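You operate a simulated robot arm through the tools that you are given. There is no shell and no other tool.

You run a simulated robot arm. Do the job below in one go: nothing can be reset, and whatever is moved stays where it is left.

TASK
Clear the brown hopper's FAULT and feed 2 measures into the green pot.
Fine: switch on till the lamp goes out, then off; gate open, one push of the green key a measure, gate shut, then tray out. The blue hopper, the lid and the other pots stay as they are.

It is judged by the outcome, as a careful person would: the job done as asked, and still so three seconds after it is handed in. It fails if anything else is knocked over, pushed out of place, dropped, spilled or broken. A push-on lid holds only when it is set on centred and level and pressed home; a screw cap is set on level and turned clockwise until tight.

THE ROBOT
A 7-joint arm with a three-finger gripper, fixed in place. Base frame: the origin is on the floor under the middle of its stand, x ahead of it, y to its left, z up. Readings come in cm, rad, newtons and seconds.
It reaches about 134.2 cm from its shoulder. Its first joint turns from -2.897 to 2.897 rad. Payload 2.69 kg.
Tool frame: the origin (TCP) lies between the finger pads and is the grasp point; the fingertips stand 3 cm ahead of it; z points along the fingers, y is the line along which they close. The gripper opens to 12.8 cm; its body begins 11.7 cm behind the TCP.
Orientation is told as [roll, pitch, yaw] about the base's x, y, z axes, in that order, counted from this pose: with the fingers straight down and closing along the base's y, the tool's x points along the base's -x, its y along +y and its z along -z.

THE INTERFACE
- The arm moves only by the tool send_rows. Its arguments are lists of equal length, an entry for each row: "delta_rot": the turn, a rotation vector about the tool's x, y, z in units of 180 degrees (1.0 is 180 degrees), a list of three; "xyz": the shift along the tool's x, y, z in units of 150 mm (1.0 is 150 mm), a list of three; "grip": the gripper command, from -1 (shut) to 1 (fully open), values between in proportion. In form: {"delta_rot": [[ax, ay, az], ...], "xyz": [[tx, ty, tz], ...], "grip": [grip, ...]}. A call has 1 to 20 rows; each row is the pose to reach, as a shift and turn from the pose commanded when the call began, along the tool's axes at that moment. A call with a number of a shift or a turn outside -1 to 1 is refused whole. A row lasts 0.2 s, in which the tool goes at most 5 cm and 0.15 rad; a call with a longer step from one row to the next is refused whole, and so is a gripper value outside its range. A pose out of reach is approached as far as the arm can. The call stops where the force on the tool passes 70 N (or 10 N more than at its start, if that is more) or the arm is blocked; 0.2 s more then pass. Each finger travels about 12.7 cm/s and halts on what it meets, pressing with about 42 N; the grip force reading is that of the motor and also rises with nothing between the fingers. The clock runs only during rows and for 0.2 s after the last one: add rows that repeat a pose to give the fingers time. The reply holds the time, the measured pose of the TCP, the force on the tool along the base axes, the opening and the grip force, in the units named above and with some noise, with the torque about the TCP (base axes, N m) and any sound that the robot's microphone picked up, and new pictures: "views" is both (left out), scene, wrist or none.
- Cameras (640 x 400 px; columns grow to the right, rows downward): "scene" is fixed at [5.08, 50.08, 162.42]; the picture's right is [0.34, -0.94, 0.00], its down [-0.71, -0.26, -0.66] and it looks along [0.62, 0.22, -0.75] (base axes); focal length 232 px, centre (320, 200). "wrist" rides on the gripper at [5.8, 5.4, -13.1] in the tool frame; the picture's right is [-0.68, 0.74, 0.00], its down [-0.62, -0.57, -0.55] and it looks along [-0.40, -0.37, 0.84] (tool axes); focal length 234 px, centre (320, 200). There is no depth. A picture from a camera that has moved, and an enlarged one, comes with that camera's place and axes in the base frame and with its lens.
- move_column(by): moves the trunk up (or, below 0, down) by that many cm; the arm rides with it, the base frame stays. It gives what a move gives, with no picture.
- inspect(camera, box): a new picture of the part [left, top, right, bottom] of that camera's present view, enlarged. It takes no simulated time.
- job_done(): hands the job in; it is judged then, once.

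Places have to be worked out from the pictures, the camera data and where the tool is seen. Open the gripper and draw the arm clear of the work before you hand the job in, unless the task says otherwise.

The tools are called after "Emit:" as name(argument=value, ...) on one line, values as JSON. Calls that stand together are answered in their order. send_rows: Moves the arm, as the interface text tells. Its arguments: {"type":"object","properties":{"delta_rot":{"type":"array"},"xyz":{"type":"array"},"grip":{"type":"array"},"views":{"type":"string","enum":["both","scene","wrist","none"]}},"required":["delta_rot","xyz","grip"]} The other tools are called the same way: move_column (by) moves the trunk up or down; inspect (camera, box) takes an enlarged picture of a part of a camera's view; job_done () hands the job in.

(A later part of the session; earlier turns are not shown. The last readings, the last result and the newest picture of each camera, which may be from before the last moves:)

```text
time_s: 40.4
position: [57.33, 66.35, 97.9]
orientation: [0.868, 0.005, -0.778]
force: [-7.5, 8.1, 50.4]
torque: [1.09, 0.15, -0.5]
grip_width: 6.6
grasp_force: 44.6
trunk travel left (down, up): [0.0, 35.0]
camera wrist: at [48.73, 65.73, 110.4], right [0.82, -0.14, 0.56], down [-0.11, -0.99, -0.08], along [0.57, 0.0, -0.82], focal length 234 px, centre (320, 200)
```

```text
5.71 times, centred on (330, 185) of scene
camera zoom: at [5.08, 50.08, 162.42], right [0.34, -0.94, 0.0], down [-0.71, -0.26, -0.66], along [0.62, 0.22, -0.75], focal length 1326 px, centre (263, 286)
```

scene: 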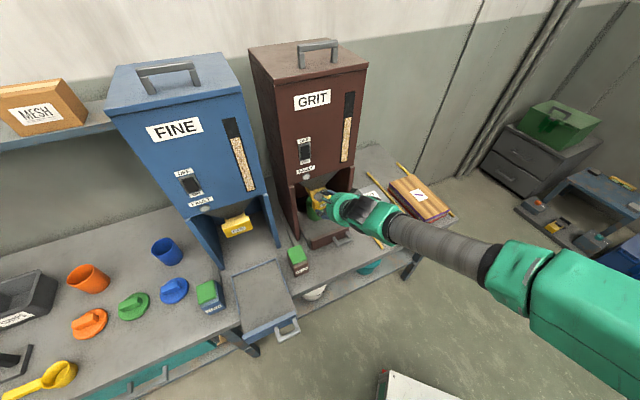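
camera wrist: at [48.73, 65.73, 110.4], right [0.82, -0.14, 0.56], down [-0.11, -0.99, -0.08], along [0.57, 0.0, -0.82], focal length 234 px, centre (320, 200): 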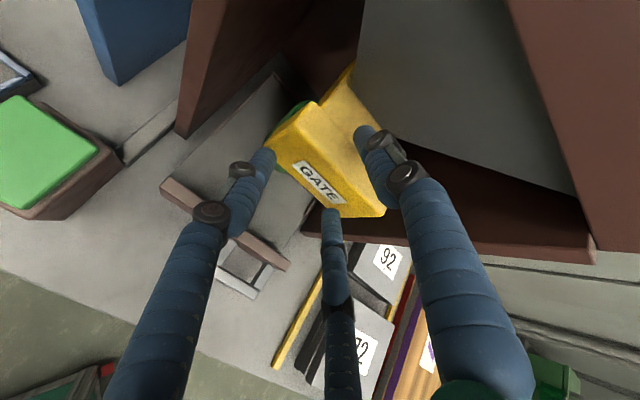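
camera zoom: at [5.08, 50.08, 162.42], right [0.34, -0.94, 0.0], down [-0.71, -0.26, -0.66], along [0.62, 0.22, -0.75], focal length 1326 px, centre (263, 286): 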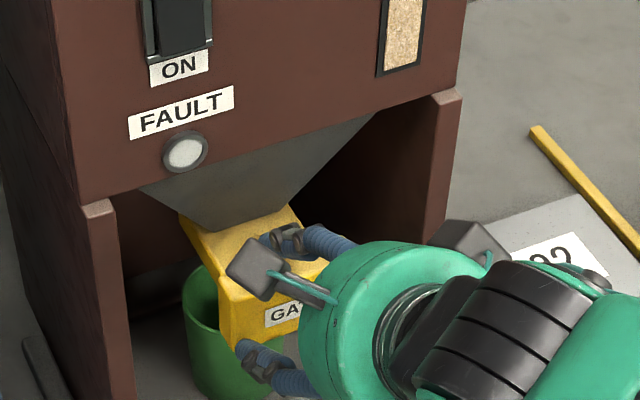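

The gate is sliding out, about 2.5 cm so far, but the tool is being pushed up at 50 N. I'll ease up 0.8 cm and keep pulling.

Emit:
send_rows(delta_rot=[[0, 0, 0], [0, 0, 0], [0, 0, 0], [0, 0, 0], [0, 0, 0], [0, 0, 0], [0, 0, 0], [0, 0, 0], [0, 0, 0]], xyz=[[0, 0.02, -0.0175], [0, 0.0403, -0.035], [0, 0.0185, -0.0602], [0, -0.0034, -0.0853], [0, -0.0252, -0.1105], [0, -0.0471, -0.1356], [0, -0.0689, -0.1608], [0, -0.0908, -0.186], [0, -0.0908, -0.186]], grip=[-0.7, -0.7, -0.7, -0.7, -0.7, -0.7, -0.7, -0.7, -0.7], views="both")

Emit:
inspect(camera="wrist", box=[220, 60, 440, 240])

Emit:
inspect(camera="scene", box=[290, 150, 370, 220])

```text
time_s: 42.4
position: [55.57, 64.29, 98.58]
orientation: [0.868, 0.004, -0.781]
force: [42.6, 35.9, 34.2]
torque: [0.75, -0.9, -0.37]
grip_width: 5.94
grasp_force: 30.1
trunk travel left (down, up): [0.0, 35.0]
camera wrist: at [46.96, 63.73, 111.08], right [0.82, -0.14, 0.56], down [-0.11, -0.99, -0.08], along [0.56, 0.0, -0.83], focal length 234 px, centre (320, 200)
```

scene: 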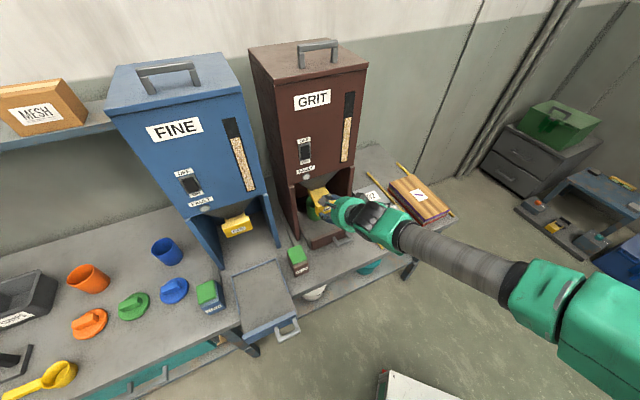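
wrist: 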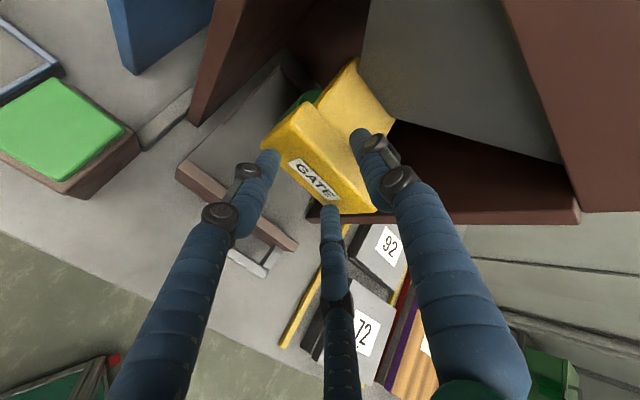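

```text
2.22 times, centred on (330, 150) of wrist
camera zoom: at [46.96, 63.73, 111.08], right [0.82, -0.14, 0.56], down [-0.11, -0.99, -0.08], along [0.56, 0.0, -0.83], focal length 520 px, centre (298, 311)
```

zoom: 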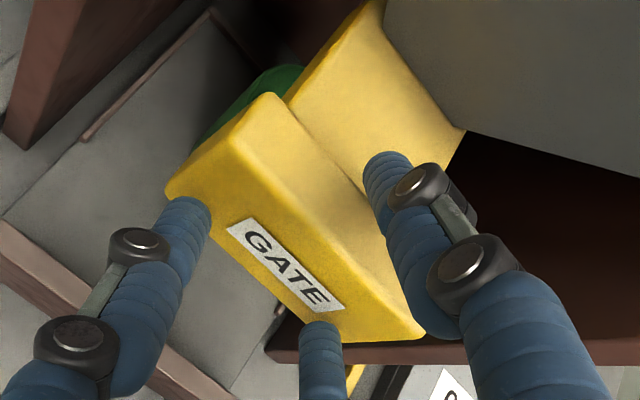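

```text
5.71 times, centred on (330, 185) of scene
camera zoom: at [5.08, 50.08, 162.42], right [0.34, -0.94, 0.0], down [-0.71, -0.26, -0.66], along [0.62, 0.22, -0.75], focal length 1326 px, centre (263, 286)
```

zoom: 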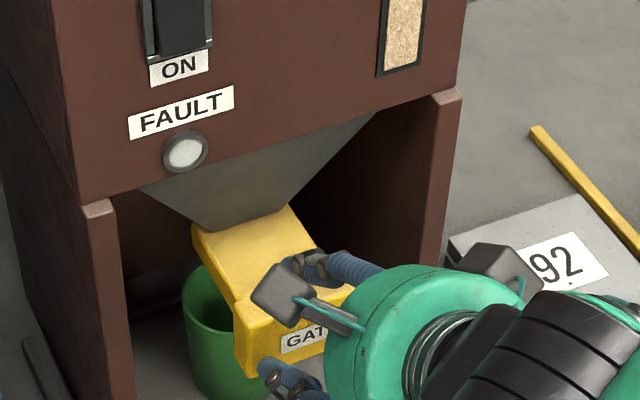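

The gate has moved about 4.6 cm and resistance along the slide is up to 55 N, which is probably the end stop. I'll ease the upward load and pull slightly more to confirm it's fully open.

Emit:
send_rows(delta_rot=[[0, 0, 0], [0, 0, 0], [0, 0, 0], [0, 0, 0]], xyz=[[0, 0.0252, -0.0218], [0, 0.014, -0.035], [0, 0.003, -0.048], [0, 0.003, -0.048]], grip=[-0.7, -0.7, -0.7, -0.7], views="both")

Emit:
inspect(camera="wrist", box=[220, 60, 440, 240])

Emit:
inspect(camera="scene", box=[290, 150, 370, 220])

```text
time_s: 43.4
position: [55.05, 63.9, 99.26]
orientation: [0.864, 0.002, -0.778]
force: [8.3, 12.2, 43.8]
torque: [1.2, -1.18, 0.19]
grip_width: 4.8
grasp_force: 21.3
trunk travel left (down, up): [0.0, 35.0]
camera wrist: at [46.38, 63.36, 111.6], right [0.82, -0.14, 0.56], down [-0.11, -0.99, -0.08], along [0.56, 0.0, -0.83], focal length 234 px, centre (320, 200)
```

scene: 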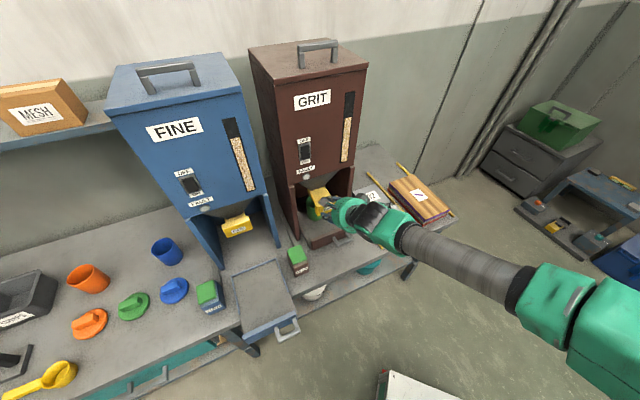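
wrist: 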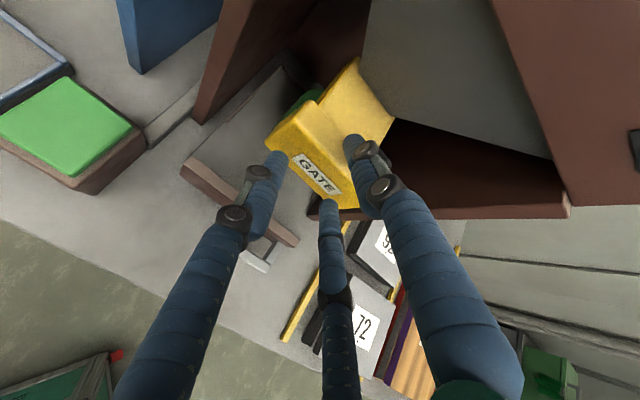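

```text
2.22 times, centred on (330, 150) of wrist
camera zoom: at [46.38, 63.36, 111.6], right [0.82, -0.14, 0.56], down [-0.11, -0.99, -0.08], along [0.56, 0.0, -0.83], focal length 520 px, centre (298, 311)
```

zoom: 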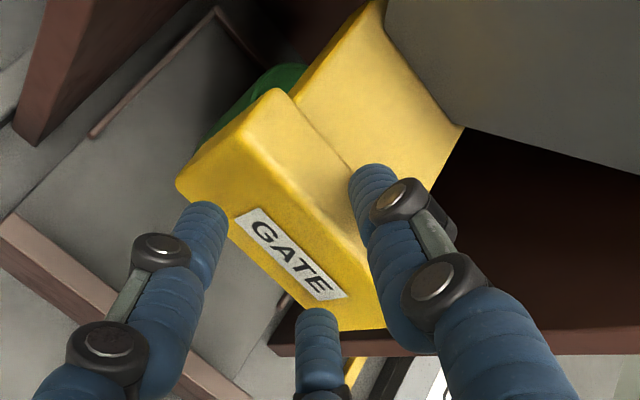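

```text
5.71 times, centred on (330, 185) of scene
camera zoom: at [5.08, 50.08, 162.42], right [0.34, -0.94, 0.0], down [-0.71, -0.26, -0.66], along [0.62, 0.22, -0.75], focal length 1326 px, centre (263, 286)
```

zoom: 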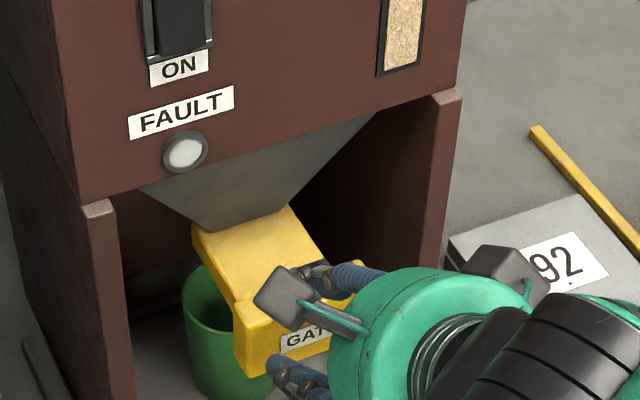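

The block stopped moving and the finger began sliding over its top, so the gate is against its stop, fully open. I'll open the fingers and back away along the tool axis.

Emit:
send_rows(delta_rot=[[0, 0, 0], [0, 0, 0], [0, 0, 0], [0, 0, 0], [0, 0, 0], [0, 0, 0], [0, 0, 0]], xyz=[[0, 0, 0], [0, 0, 0], [0, 0, -0.05], [0, 0, -0.15], [0, 0, -0.3], [0, 0, -0.45], [0, 0, -0.45]], grip=[0, 0.35, 0.35, 0.35, 0.35, 0.35, 0.35], views="both")

Emit:
inspect(camera="scene", box=[290, 150, 370, 220])

Emit:
inspect(camera="wrist", box=[180, 30, 440, 220])

```text
time_s: 45.0
position: [51.55, 60.11, 102.92]
orientation: [0.858, 0.004, -0.781]
force: [-0.4, 0.1, 0.6]
torque: [0.0, 0.04, 0.01]
grip_width: 8.63
grasp_force: 0.1
trunk travel left (down, up): [0.0, 35.0]
camera wrist: at [43.0, 59.63, 115.42], right [0.82, -0.13, 0.56], down [-0.11, -0.99, -0.07], along [0.56, -0.01, -0.83], focal length 234 px, centre (320, 200)
```

scene: 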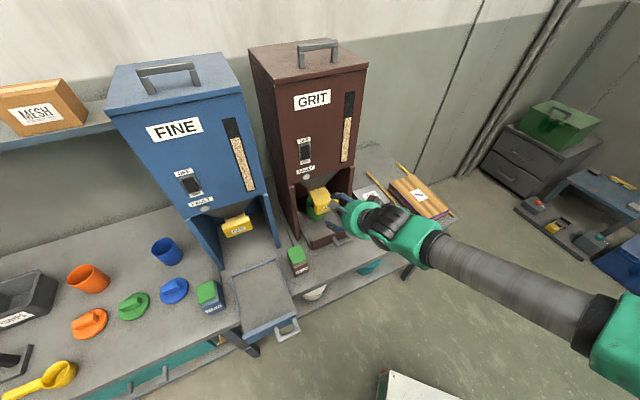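
wrist: 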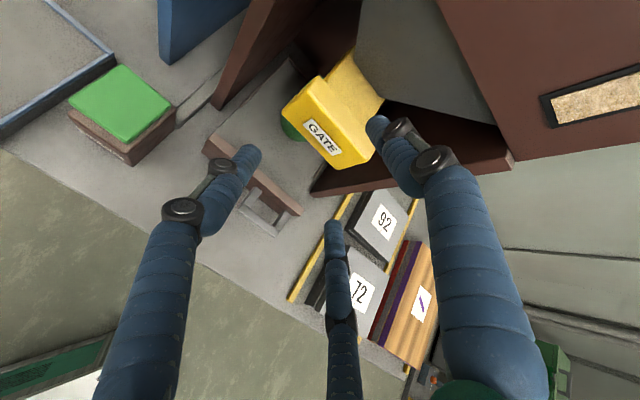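

```text
5.71 times, centred on (330, 185) of scene
camera zoom: at [5.08, 50.08, 162.42], right [0.34, -0.94, 0.0], down [-0.71, -0.26, -0.66], along [0.62, 0.22, -0.75], focal length 1326 px, centre (263, 286)
```

zoom: 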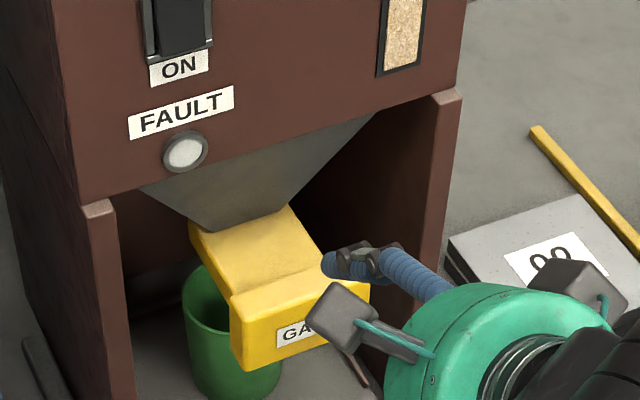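

```text
2.11 times, centred on (310, 125) of wrist
camera zoom: at [43.0, 59.63, 115.42], right [0.82, -0.13, 0.56], down [-0.11, -0.99, -0.07], along [0.56, -0.01, -0.83], focal length 493 px, centre (341, 358)
```

zoom: 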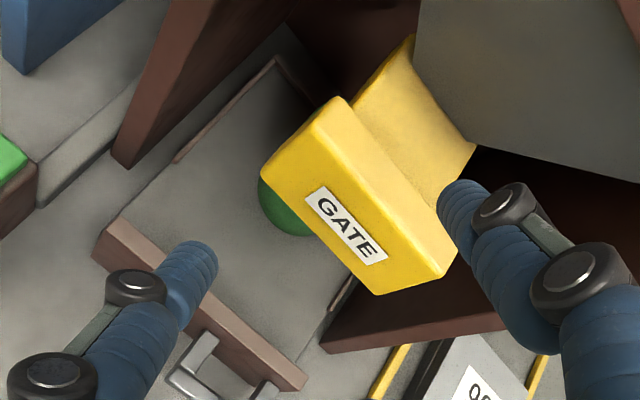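

The gate is open by about 4.3 cm and free of the fingers. Next is the brown key, whose top I put at about (40.8, 71.7, 86). I'll swing left, turn the fingers straight down and close them above it.

Emit:
send_rows(delta_rot=[[0.035, 0, 0], [0.07, 0, 0], [0.105, 0, 0], [0.14, 0, 0], [0.175, 0, 0], [0.21, 0, 0], [0.245, 0, 0], [0.2733, 0, 0], [0.2733, 0, 0]], xyz=[[0.13, -0.0277, -0.02], [0.26, -0.05, -0.02], [0.39, -0.08, 0.03], [0.52, -0.11, 0.08], [0.65, -0.14, 0.13], [0.78, -0.17, 0.18], [0.9, -0.2, 0.22], [1.0, -0.221, 0.244], [1.0, -0.221, 0.244]], grip=[0.0, -0.4, -0.8, -1, -1, -1, -1, -1, -1], views="both")

Emit:
inspect(camera="scene", box=[260, 150, 380, 290])

```text
time_s: 47.0
position: [41.11, 70.91, 97.84]
orientation: [-0.004, 0.002, -0.778]
force: [-0.4, 0.5, -0.3]
torque: [0.01, 0.03, 0.01]
grip_width: 0.18
grasp_force: 31.0
trunk travel left (down, up): [0.0, 35.0]
camera wrist: at [40.92, 78.87, 110.95], right [1.0, 0.05, 0.0], down [0.04, -0.83, 0.55], along [0.02, -0.55, -0.84], focal length 234 px, centre (320, 200)
```

scene: 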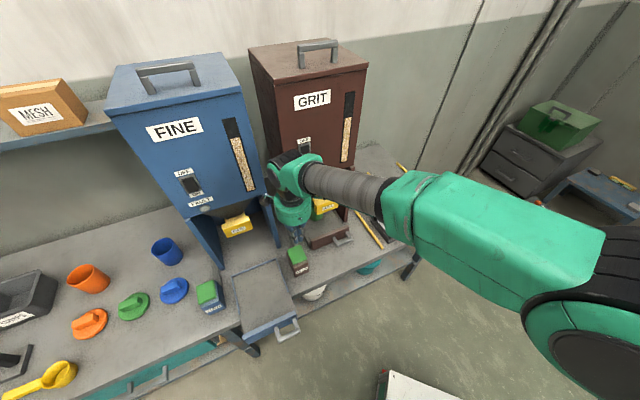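
wrist: 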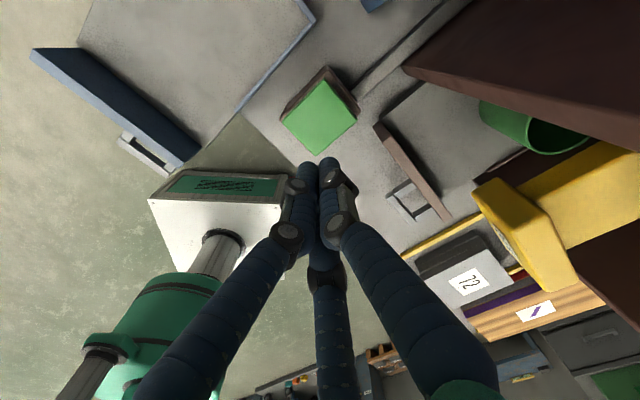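

```text
2.86 times, centred on (320, 220) of scene
camera zoom: at [5.08, 50.08, 162.42], right [0.34, -0.94, 0.0], down [-0.71, -0.26, -0.66], along [0.62, 0.22, -0.75], focal length 663 px, centre (320, 143)
```

zoom: 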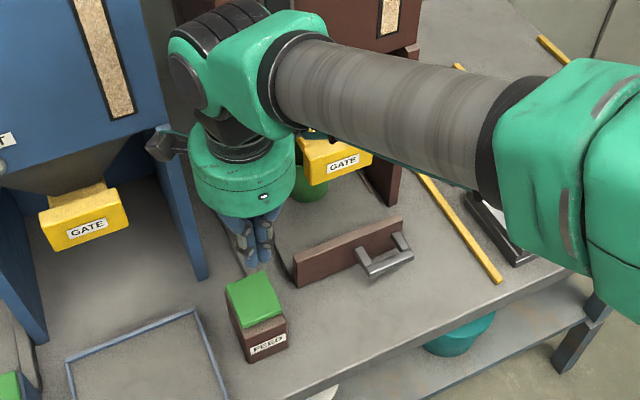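

The fingers are down and closed near the key, and this view also shows the pot's mouth. I'll zoom in on the pot and key before pressing.

Emit:
inspect(camera="wrist", box=[440, 60, 640, 220])

Emit:
inspect(camera="wrist", box=[240, 40, 400, 200])

```text
2.50 times, centred on (540, 140) of wrist
camera zoom: at [40.92, 78.87, 110.95], right [1.0, 0.05, 0.0], down [0.04, -0.83, 0.55], along [0.02, -0.55, -0.84], focal length 585 px, centre (-230, 350)
```

zoom: 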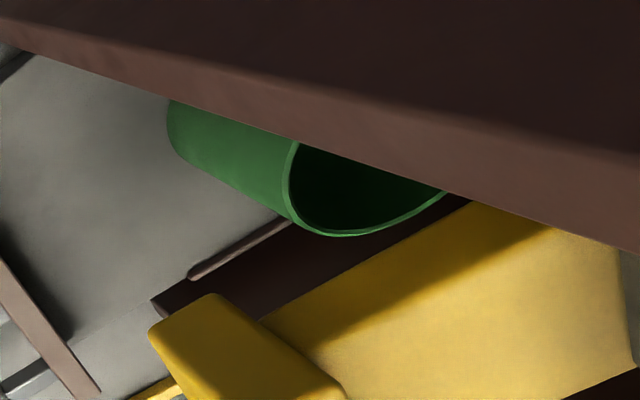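

```text
2.50 times, centred on (320, 120) of wrist
camera zoom: at [40.92, 78.87, 110.95], right [1.0, 0.05, 0.0], down [0.04, -0.83, 0.55], along [0.02, -0.55, -0.84], focal length 585 px, centre (320, 400)
```

zoom: 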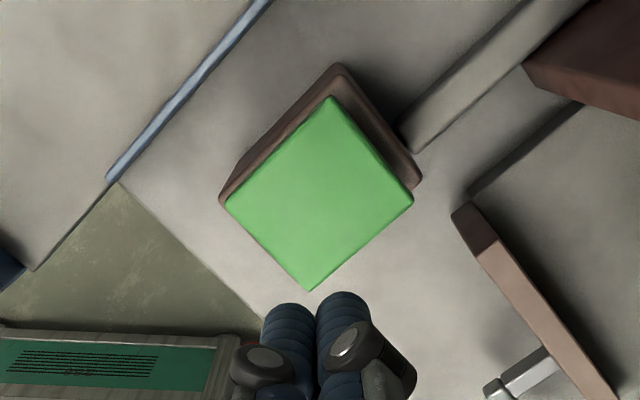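

The key's green top is about 5.6 cm square, centred 1.5 cm beyond the fingertips. I'll move over its centre and descend to just above it.

Emit:
send_rows(delta_rot=[[0, 0, 0], [0, 0, 0], [0, 0, 0], [0, 0, 0], [0, 0, 0]], xyz=[[0.075, 0.067, 0.0], [0.075, 0.067, 0.18], [0.075, 0.067, 0.36], [0.075, 0.067, 0.5], [0.075, 0.067, 0.5]], grip=[-1, -1, -1, -1, -1], views="both")

Emit:
inspect(camera="scene", box=[270, 210, 340, 280])

Emit:
inspect(camera="wrist", box=[240, 60, 400, 220])

```text
time_s: 48.1
position: [40.86, 72.67, 90.42]
orientation: [-0.002, 0.003, -0.781]
force: [0.2, -0.2, -0.2]
torque: [-0.02, 0.02, -0.01]
grip_width: 0.23
grasp_force: 31.0
trunk travel left (down, up): [0.0, 35.0]
camera wrist: at [40.67, 80.63, 103.47], right [1.0, 0.05, 0.0], down [0.04, -0.84, 0.55], along [0.02, -0.55, -0.84], focal length 234 px, centre (320, 200)
```

scene: 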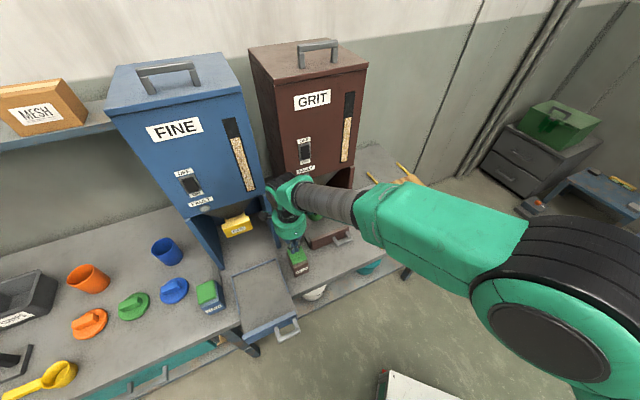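
wrist: 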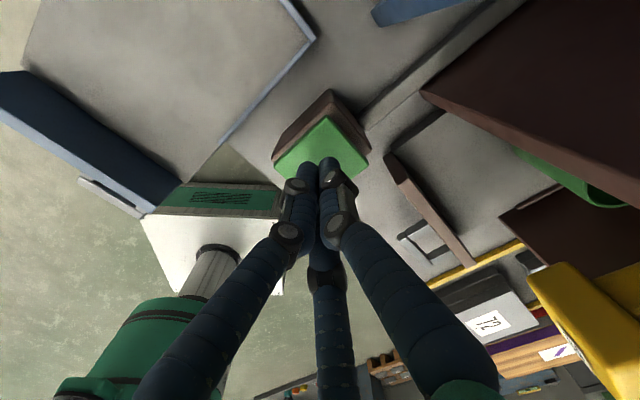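

```text
5.71 times, centred on (305, 245) of scene
camera zoom: at [5.08, 50.08, 162.42], right [0.34, -0.94, 0.0], down [-0.71, -0.26, -0.66], along [0.62, 0.22, -0.75], focal length 1326 px, centre (406, -57)
```

zoom: 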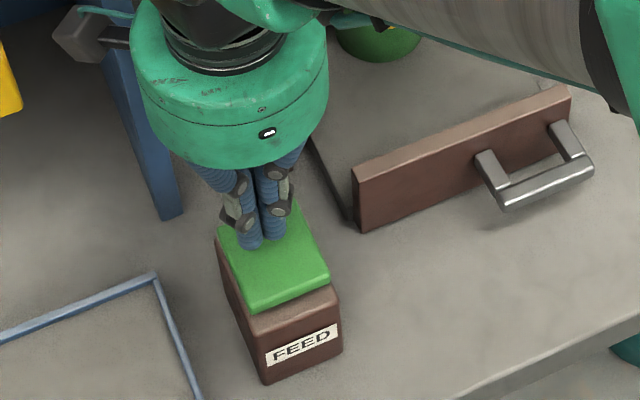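

```text
2.50 times, centred on (320, 140) of wrist
camera zoom: at [40.67, 80.63, 103.47], right [1.0, 0.05, 0.0], down [0.04, -0.84, 0.55], along [0.02, -0.55, -0.84], focal length 585 px, centre (320, 350)
```

zoom: 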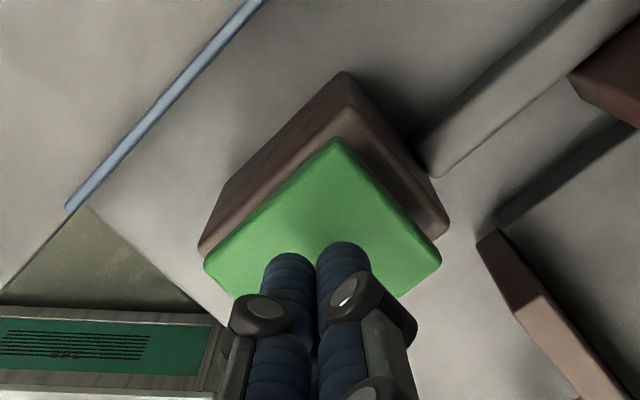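

The fingertips are over the key with about 1.5 cm to go. I'll descend in fine steps, watching the force and listening.

Emit:
send_rows(delta_rot=[[0, 0, 0], [0, 0, 0], [0, 0, 0], [0, 0, 0]], xyz=[[0, 0, 0.025], [0, 0, 0.05], [0, 0, 0.075], [0, 0, 0.1]], grip=[-1, -1, -1, -1], views="none")

```text
time_s: 49.1
position: [41.04, 72.49, 88.87]
orientation: [0.0, 0.002, -0.781]
force: [-0.4, 0.4, 0.4]
torque: [0.03, 0.0, -0.02]
grip_width: 0.2
grasp_force: 31.5
trunk travel left (down, up): [0.0, 35.0]
```

No contact yet with the tip at z≈85.9, so I'll continue down in small steps.

Emit:
send_rows(delta_rot=[[0, 0, 0], [0, 0, 0], [0, 0, 0]], xyz=[[0, 0, 0.02], [0, 0, 0.04], [0, 0, 0.06]], grip=[-1, -1, -1], views="none")

```text
time_s: 50.0
position: [41.08, 72.62, 87.99]
orientation: [-0.004, 0.004, -0.781]
force: [0.3, 0.1, -0.8]
torque: [-0.03, 0.02, 0.01]
grip_width: 0.2
grasp_force: 31.5
trunk travel left (down, up): [0.0, 35.0]
```

Still free at tip z≈85, so I'll check the pictures.

Emit:
inspect(camera="scene", box=[270, 210, 340, 280])

Emit:
inspect(camera="wrist", box=[240, 60, 400, 220])

```text
5.71 times, centred on (305, 245) of scene
camera zoom: at [5.08, 50.08, 162.42], right [0.34, -0.94, 0.0], down [-0.71, -0.26, -0.66], along [0.62, 0.22, -0.75], focal length 1326 px, centre (406, -57)
```

zoom: 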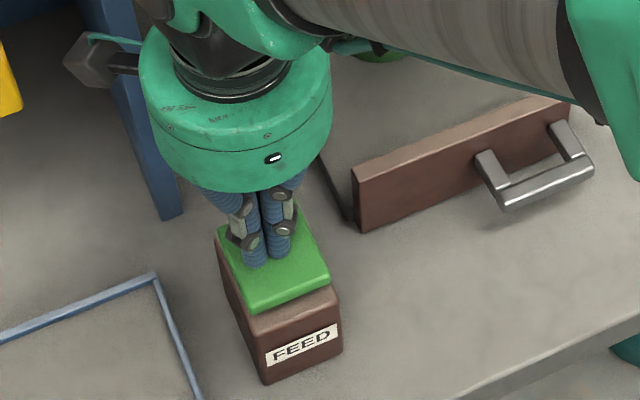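

```text
2.50 times, centred on (320, 140) of wrist
camera zoom: at [40.75, 80.56, 101.03], right [1.0, 0.05, 0.0], down [0.04, -0.84, 0.55], along [0.02, -0.55, -0.84], focal length 585 px, centre (320, 350)
```

zoom: 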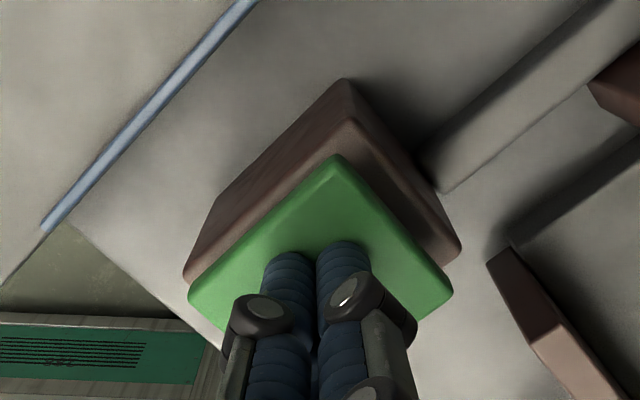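

The shadow shows the tips nearly touching, so I'll keep going in 2 mm steps.

Emit:
send_rows(delta_rot=[[0, 0, 0], [0, 0, 0], [0, 0, 0]], xyz=[[0, 0, 0.0133], [0, 0, 0.0267], [0, 0, 0.04]], grip=[-1, -1, -1], views="none")

```text
time_s: 50.8
position: [41.06, 72.67, 87.4]
orientation: [-0.001, 0.004, -0.78]
force: [-0.7, -1.3, 3.3]
torque: [-0.03, -0.01, -0.01]
grip_width: 0.59
grasp_force: 31.4
trunk travel left (down, up): [0.0, 35.0]
heard: click
```

A click was heard at light contact, so the first push seems to have registered. I'll lift off 2.5 cm and check the pot before pushing again.

Emit:
send_rows(delta_rot=[[0, 0, 0], [0, 0, 0], [0, 0, 0], [0, 0, 0], [0, 0, 0], [0, 0, 0]], xyz=[[0, 0, -0.06], [0, 0, -0.12], [0, 0, -0.17], [0, 0, -0.17], [0, 0, -0.17], [0, 0, -0.17]], grip=[-1, -1, -1, -1, -1, -1], views="both")

Emit:
inspect(camera="wrist", box=[440, 100, 640, 260])

Emit:
inspect(camera="scene", box=[280, 80, 380, 230])

```text
time_s: 52.1
position: [40.94, 72.63, 90.14]
orientation: [0.0, 0.0, -0.779]
force: [-0.1, -0.9, 0.7]
torque: [-0.02, 0.0, 0.0]
grip_width: 0.21
grasp_force: 31.8
trunk travel left (down, up): [0.0, 35.0]
camera wrist: at [40.74, 80.54, 103.09], right [1.0, 0.05, 0.0], down [0.04, -0.84, 0.55], along [0.02, -0.55, -0.84], focal length 234 px, centre (320, 200)
```

scene: 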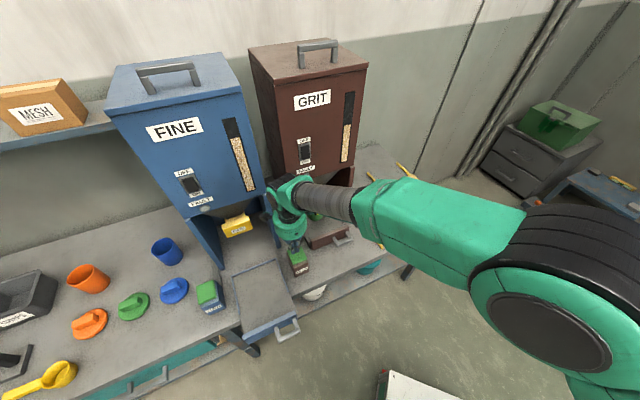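
wrist: 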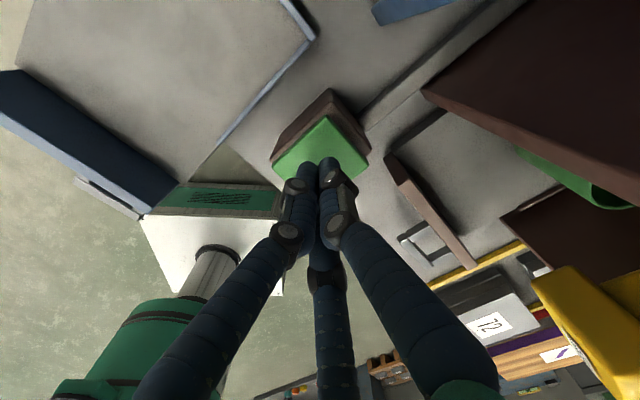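

```text
2.50 times, centred on (540, 180) of wrist
camera zoom: at [40.74, 80.54, 103.09], right [1.0, 0.05, 0.0], down [0.04, -0.84, 0.55], along [0.02, -0.55, -0.84], focal length 585 px, centre (-230, 250)
```

zoom: 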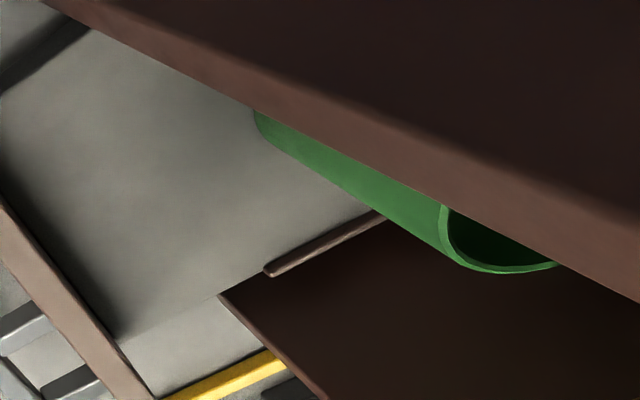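

```text
2.67 times, centred on (330, 155) of scene
camera zoom: at [5.08, 50.08, 162.42], right [0.34, -0.94, 0.0], down [-0.71, -0.26, -0.66], along [0.62, 0.22, -0.75], focal length 619 px, centre (293, 320)
```

zoom: 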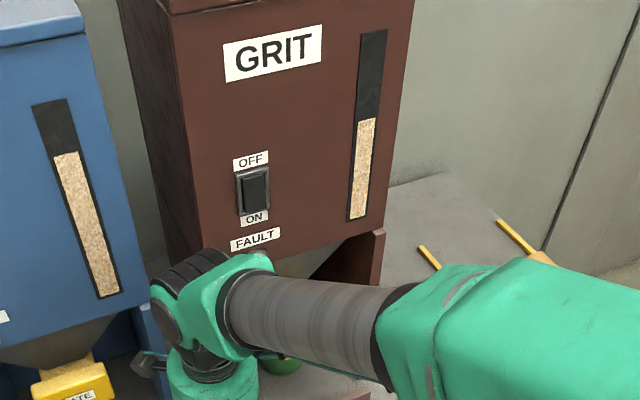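

The brown hopper's window level dropped from about 0.64 to 0.54 of its height, so one measure was fed. The key is fully released, so I'll push it a second time with the same depth profile.

Emit:
send_rows(delta_rot=[[0, 0, 0], [0, 0, 0], [0, 0, 0], [0, 0, 0], [0, 0, 0], [0, 0, 0]], xyz=[[0, 0, 0.05], [0, 0, 0.1], [0, 0, 0.13], [0, 0, 0.1433], [0, 0, 0.1567], [0, 0, 0.17]], grip=[-1, -1, -1, -1, -1, -1], views="none")

```text
time_s: 53.5
position: [41.01, 72.54, 87.53]
orientation: [0.0, 0.003, -0.78]
force: [-1.1, -0.4, 2.5]
torque: [-0.03, -0.02, 0.0]
grip_width: 0.61
grasp_force: 31.6
trunk travel left (down, up): [0.0, 35.0]
```

Contact is felt at 2.5 N, but no click yet at this depth. I'll go 1.5–2 mm deeper and listen.

Emit:
send_rows(delta_rot=[[0, 0, 0], [0, 0, 0]], xyz=[[0, 0, 0.008], [0, 0, 0.013]], grip=[-1, -1], views="none")

```text
time_s: 54.1
position: [41.02, 72.57, 87.32]
orientation: [-0.003, 0.003, -0.782]
force: [0.2, 0.5, 3.7]
torque: [0.0, -0.02, 0.03]
grip_width: 0.6
grasp_force: 31.5
trunk travel left (down, up): [0.0, 35.0]
heard: click
```

The second click was heard. I'll lift off well clear and check the hopper window and the pot.

Emit:
send_rows(delta_rot=[[0, 0, 0], [0, 0, 0], [0, 0, 0], [0, 0, 0], [0, 0, 0], [0, 0, 0], [0, 0, 0]], xyz=[[0, 0, -0.06], [0, 0, -0.15], [0, 0, -0.3], [0, 0, -0.45], [0, 0, -0.6], [0, 0, -0.7], [0, 0, -0.7]], grip=[-1, -1, -1, -1, -1, -1, -1], views="both")

Emit:
inspect(camera="scene", box=[280, 80, 380, 230])

Emit:
inspect(camera="wrist", box=[440, 60, 640, 220])

```text
time_s: 55.8
position: [41.1, 72.72, 97.9]
orientation: [-0.001, 0.002, -0.781]
force: [0.4, 1.2, -0.7]
torque: [0.02, 0.0, -0.02]
grip_width: 0.22
grasp_force: 32.1
trunk travel left (down, up): [0.0, 35.0]
camera wrist: at [40.84, 80.6, 110.88], right [1.0, 0.05, 0.0], down [0.04, -0.84, 0.55], along [0.02, -0.55, -0.84], focal length 234 px, centre (320, 200)
```

scene: 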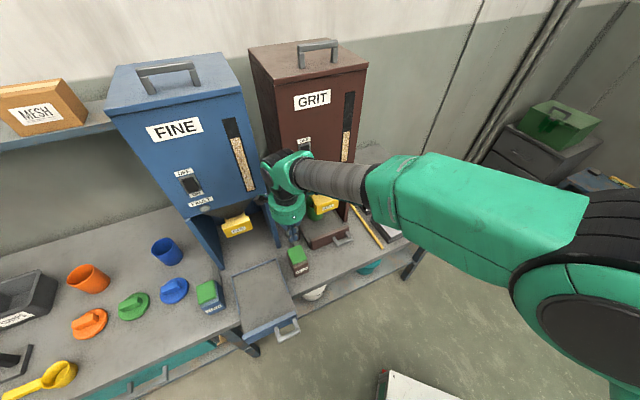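
wrist: 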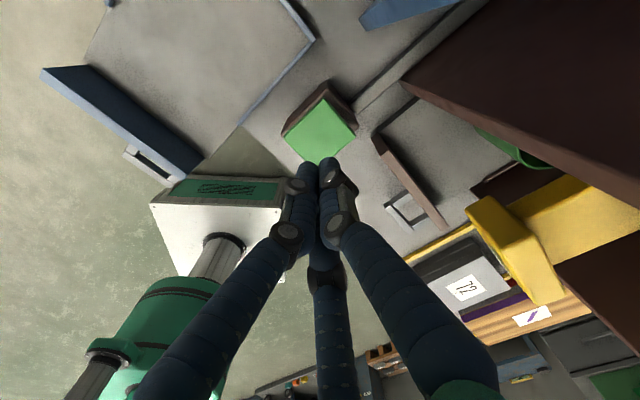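

```text
2.67 times, centred on (330, 155) of scene
camera zoom: at [5.08, 50.08, 162.42], right [0.34, -0.94, 0.0], down [-0.71, -0.26, -0.66], along [0.62, 0.22, -0.75], focal length 619 px, centre (293, 320)
```

zoom: 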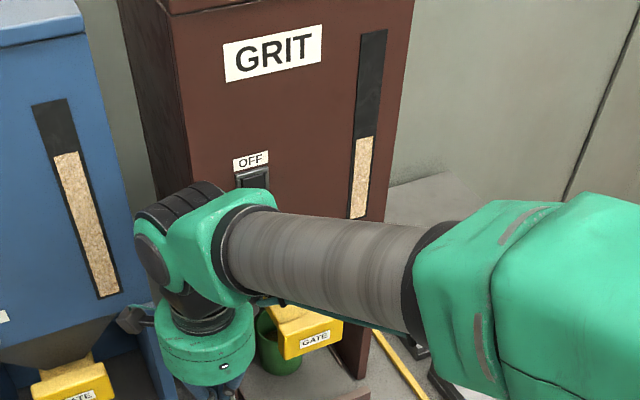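

```text
2.50 times, centred on (540, 140) of wrist
camera zoom: at [40.84, 80.6, 110.88], right [1.0, 0.05, 0.0], down [0.04, -0.84, 0.55], along [0.02, -0.55, -0.84], focal length 585 px, centre (-230, 350)
```

zoom: 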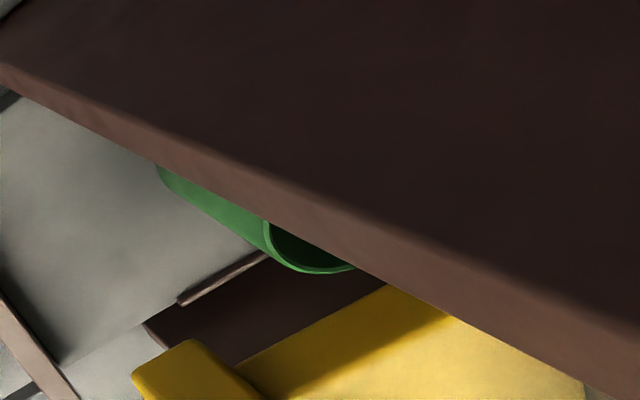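

Two measures have been fed: the window level fell by equal steps, 0.64 → 0.54 → 0.45. Now I'll return in front of the gate with closed fingers pitched forward, ready to push it shut.

Emit:
send_rows(delta_rot=[[-0.035, 0, 0], [-0.07, 0, 0], [-0.105, 0, 0], [-0.14, 0, 0], [-0.175, 0, 0], [-0.21, 0, 0], [-0.245, 0, 0], [-0.2733, 0, 0], [-0.2733, 0, 0]], xyz=[[-0.1, -0.1, -0.15], [-0.22, -0.1, -0.2], [-0.35, -0.1, -0.2], [-0.48, -0.1, -0.2], [-0.61, -0.1, -0.2], [-0.74, -0.1, -0.2], [-0.87, -0.1, -0.2], [-1.0, -0.1, -0.2], [-1.0, -0.1, -0.2]], grip=[-1, -1, -1, -1, -1, -1, -1, -1, -1], views="both")

Emit:
inspect(camera="wrist", box=[200, 20, 440, 200])

Emit:
inspect(camera="scene", box=[280, 150, 380, 250])

```text
time_s: 57.8
position: [50.68, 60.85, 100.67]
orientation: [0.86, 0.004, -0.781]
force: [-0.5, -0.6, 0.7]
torque: [0.02, -0.02, -0.01]
grip_width: 0.21
grasp_force: 31.8
trunk travel left (down, up): [0.0, 35.0]
camera wrist: at [42.04, 60.38, 113.29], right [0.82, -0.13, 0.56], down [-0.11, -0.99, -0.07], along [0.56, 0.0, -0.83], focal length 234 px, centre (320, 200)
```

scene: 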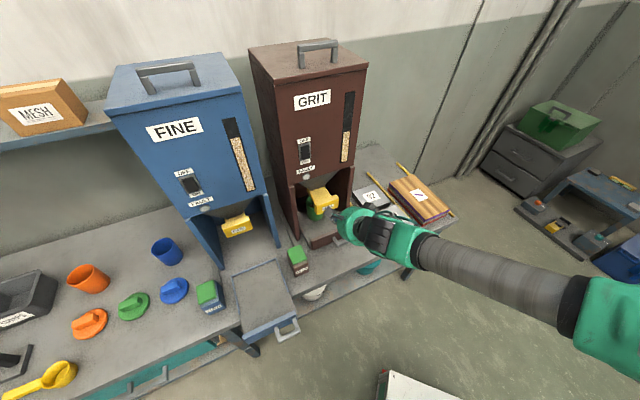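
wrist: 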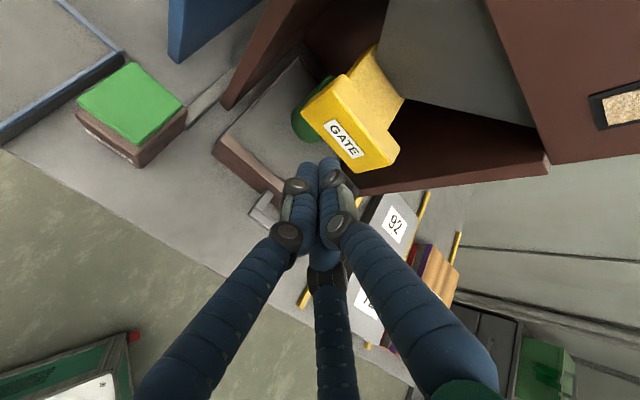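

```text
2.22 times, centred on (320, 110) of wrist
camera zoom: at [42.04, 60.38, 113.29], right [0.82, -0.13, 0.56], down [-0.11, -0.99, -0.07], along [0.56, 0.0, -0.83], focal length 520 px, centre (320, 400)
```

zoom: 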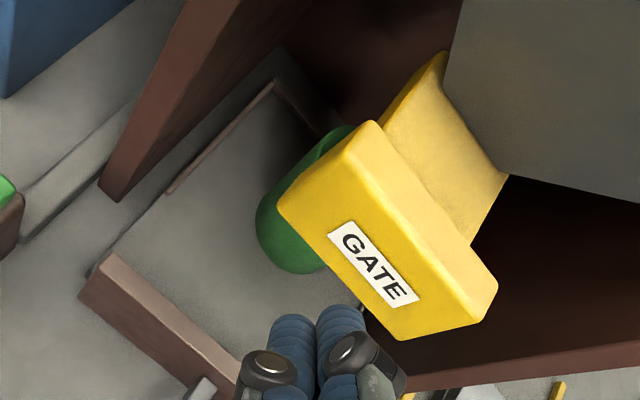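

```text
4.00 times, centred on (330, 200) of scene
camera zoom: at [5.08, 50.08, 162.42], right [0.34, -0.94, 0.0], down [-0.71, -0.26, -0.66], along [0.62, 0.22, -0.75], focal length 928 px, centre (280, 200)
```

zoom: 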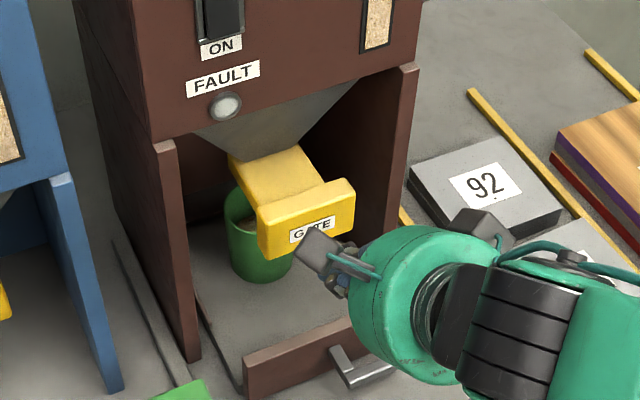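

Grit is visible in the pot and the tray looks clean. I'll line the closed fingertips up with the middle of the gate block and push it in along the slide.

Emit:
send_rows(delta_rot=[[0, 0, 0], [0, 0, 0], [0, 0, 0], [0, 0, 0], [0, 0, 0], [0, 0, 0], [0, 0, 0], [0, 0, 0], [0, 0, 0], [0, 0, 0]], xyz=[[-0.043, 0.012, 0.137], [-0.087, 0.0245, 0.2737], [-0.087, 0.0245, 0.2737], [-0.087, 0.0593, 0.3141], [-0.087, 0.0941, 0.3545], [-0.087, 0.1202, 0.3848], [-0.087, 0.1463, 0.4151], [-0.087, 0.1724, 0.4454], [-0.087, 0.1985, 0.4757], [-0.087, 0.2202, 0.5009]], grip=[-1, -1, -1, -1, -1, -1, -1, -1, -1, -1], views="both")

Emit:
inspect(camera="wrist", box=[220, 40, 440, 220])

Emit:
inspect(camera="scene", box=[290, 150, 370, 220])

```text
time_s: 60.0
position: [57.17, 65.66, 98.53]
orientation: [0.859, 0.004, -0.782]
force: [0.6, 0.9, -0.1]
torque: [0.02, -0.02, 0.0]
grip_width: 0.21
grasp_force: 31.2
trunk travel left (down, up): [0.0, 35.0]
camera wrist: at [48.62, 65.17, 110.92], right [0.82, -0.13, 0.56], down [-0.11, -0.99, -0.07], along [0.56, -0.01, -0.83], focal length 234 px, centre (320, 200)
```

scene: 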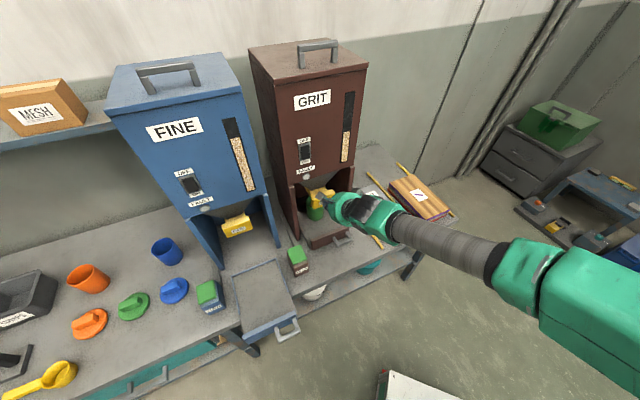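
wrist: 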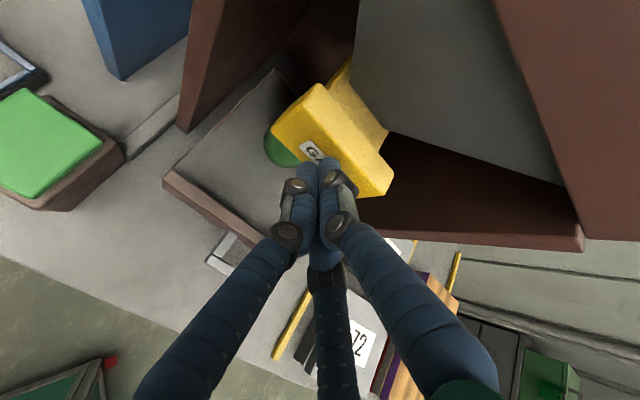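

```text
2.22 times, centred on (330, 130) of wrist
camera zoom: at [48.62, 65.17, 110.92], right [0.82, -0.13, 0.56], down [-0.11, -0.99, -0.07], along [0.56, -0.01, -0.83], focal length 520 px, centre (298, 356)
```

zoom: 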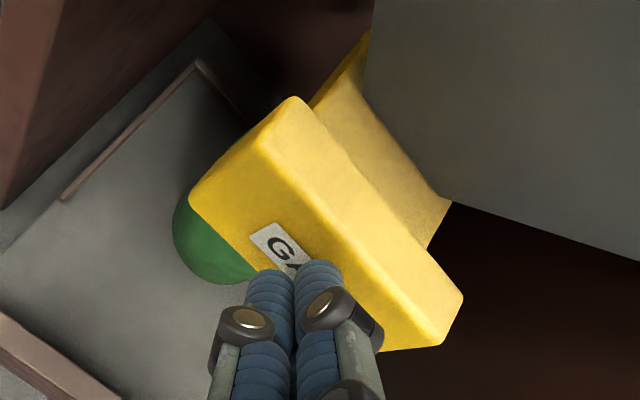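

```text
5.71 times, centred on (330, 185) of scene
camera zoom: at [5.08, 50.08, 162.42], right [0.34, -0.94, 0.0], down [-0.71, -0.26, -0.66], along [0.62, 0.22, -0.75], focal length 1326 px, centre (263, 286)
```

zoom: 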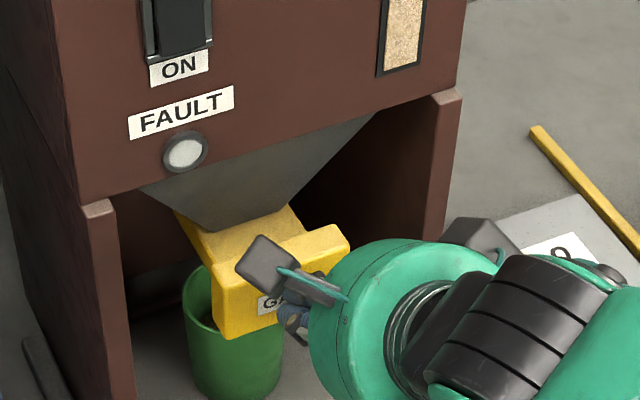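

The gate is sliding in with almost no resistance, and its back edge is now at d≈92.3, against 93.3 when shut. I'll continue in small steps until it stops.

Emit:
send_rows(delta_rot=[[0, 0, 0], [0, 0, 0], [0, 0, 0], [0, 0, 0], [0, 0, 0]], xyz=[[0, 0.0131, 0.0152], [0, 0.0261, 0.0303], [0, 0.0392, 0.0455], [0, 0.0522, 0.0606], [0, 0.0609, 0.0707]], grip=[-1, -1, -1, -1, -1], views="both")

Emit:
inspect(camera="wrist", box=[220, 40, 440, 220])

Emit:
inspect(camera="scene", box=[290, 150, 370, 220])

```text
time_s: 61.1
position: [58.02, 66.44, 98.38]
orientation: [0.857, 0.0, -0.782]
force: [-15.3, -20.1, 3.6]
torque: [-0.07, -0.01, -0.13]
grip_width: 0.21
grasp_force: 31.6
trunk travel left (down, up): [0.0, 35.0]
camera wrist: at [49.36, 66.03, 110.82], right [0.82, -0.13, 0.55], down [-0.11, -0.99, -0.07], along [0.56, -0.01, -0.83], focal length 234 px, centre (320, 200)
```

scene: 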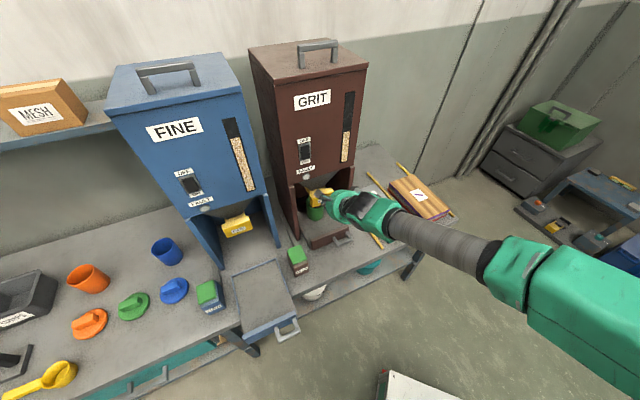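
wrist: 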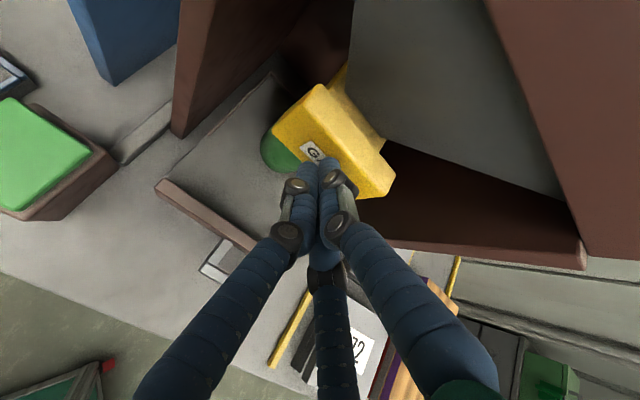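

```text
2.22 times, centred on (330, 130) of wrist
camera zoom: at [49.36, 66.03, 110.82], right [0.82, -0.13, 0.55], down [-0.11, -0.99, -0.07], along [0.56, -0.01, -0.83], focal length 520 px, centre (298, 356)
```

zoom: 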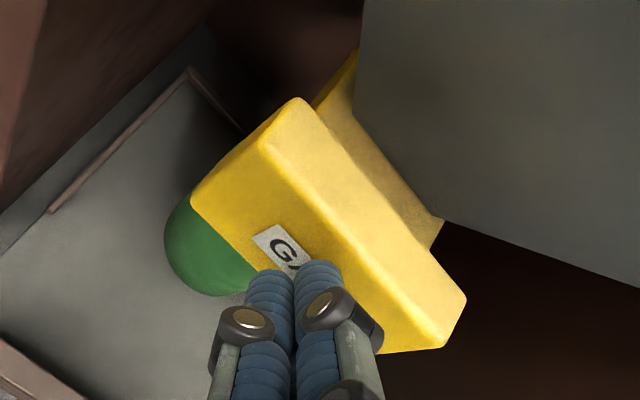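

```text
5.71 times, centred on (330, 185) of scene
camera zoom: at [5.08, 50.08, 162.42], right [0.34, -0.94, 0.0], down [-0.71, -0.26, -0.66], along [0.62, 0.22, -0.75], focal length 1326 px, centre (263, 286)
```

zoom: 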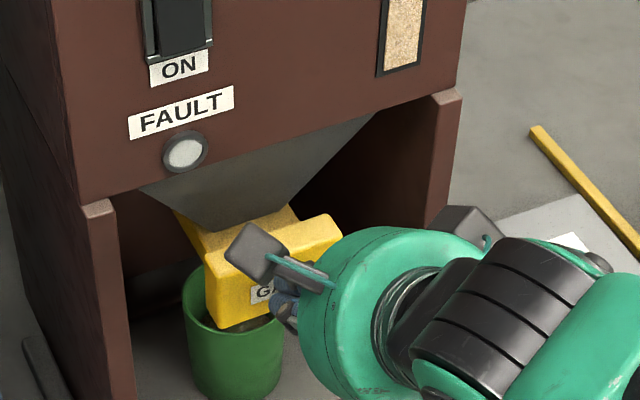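

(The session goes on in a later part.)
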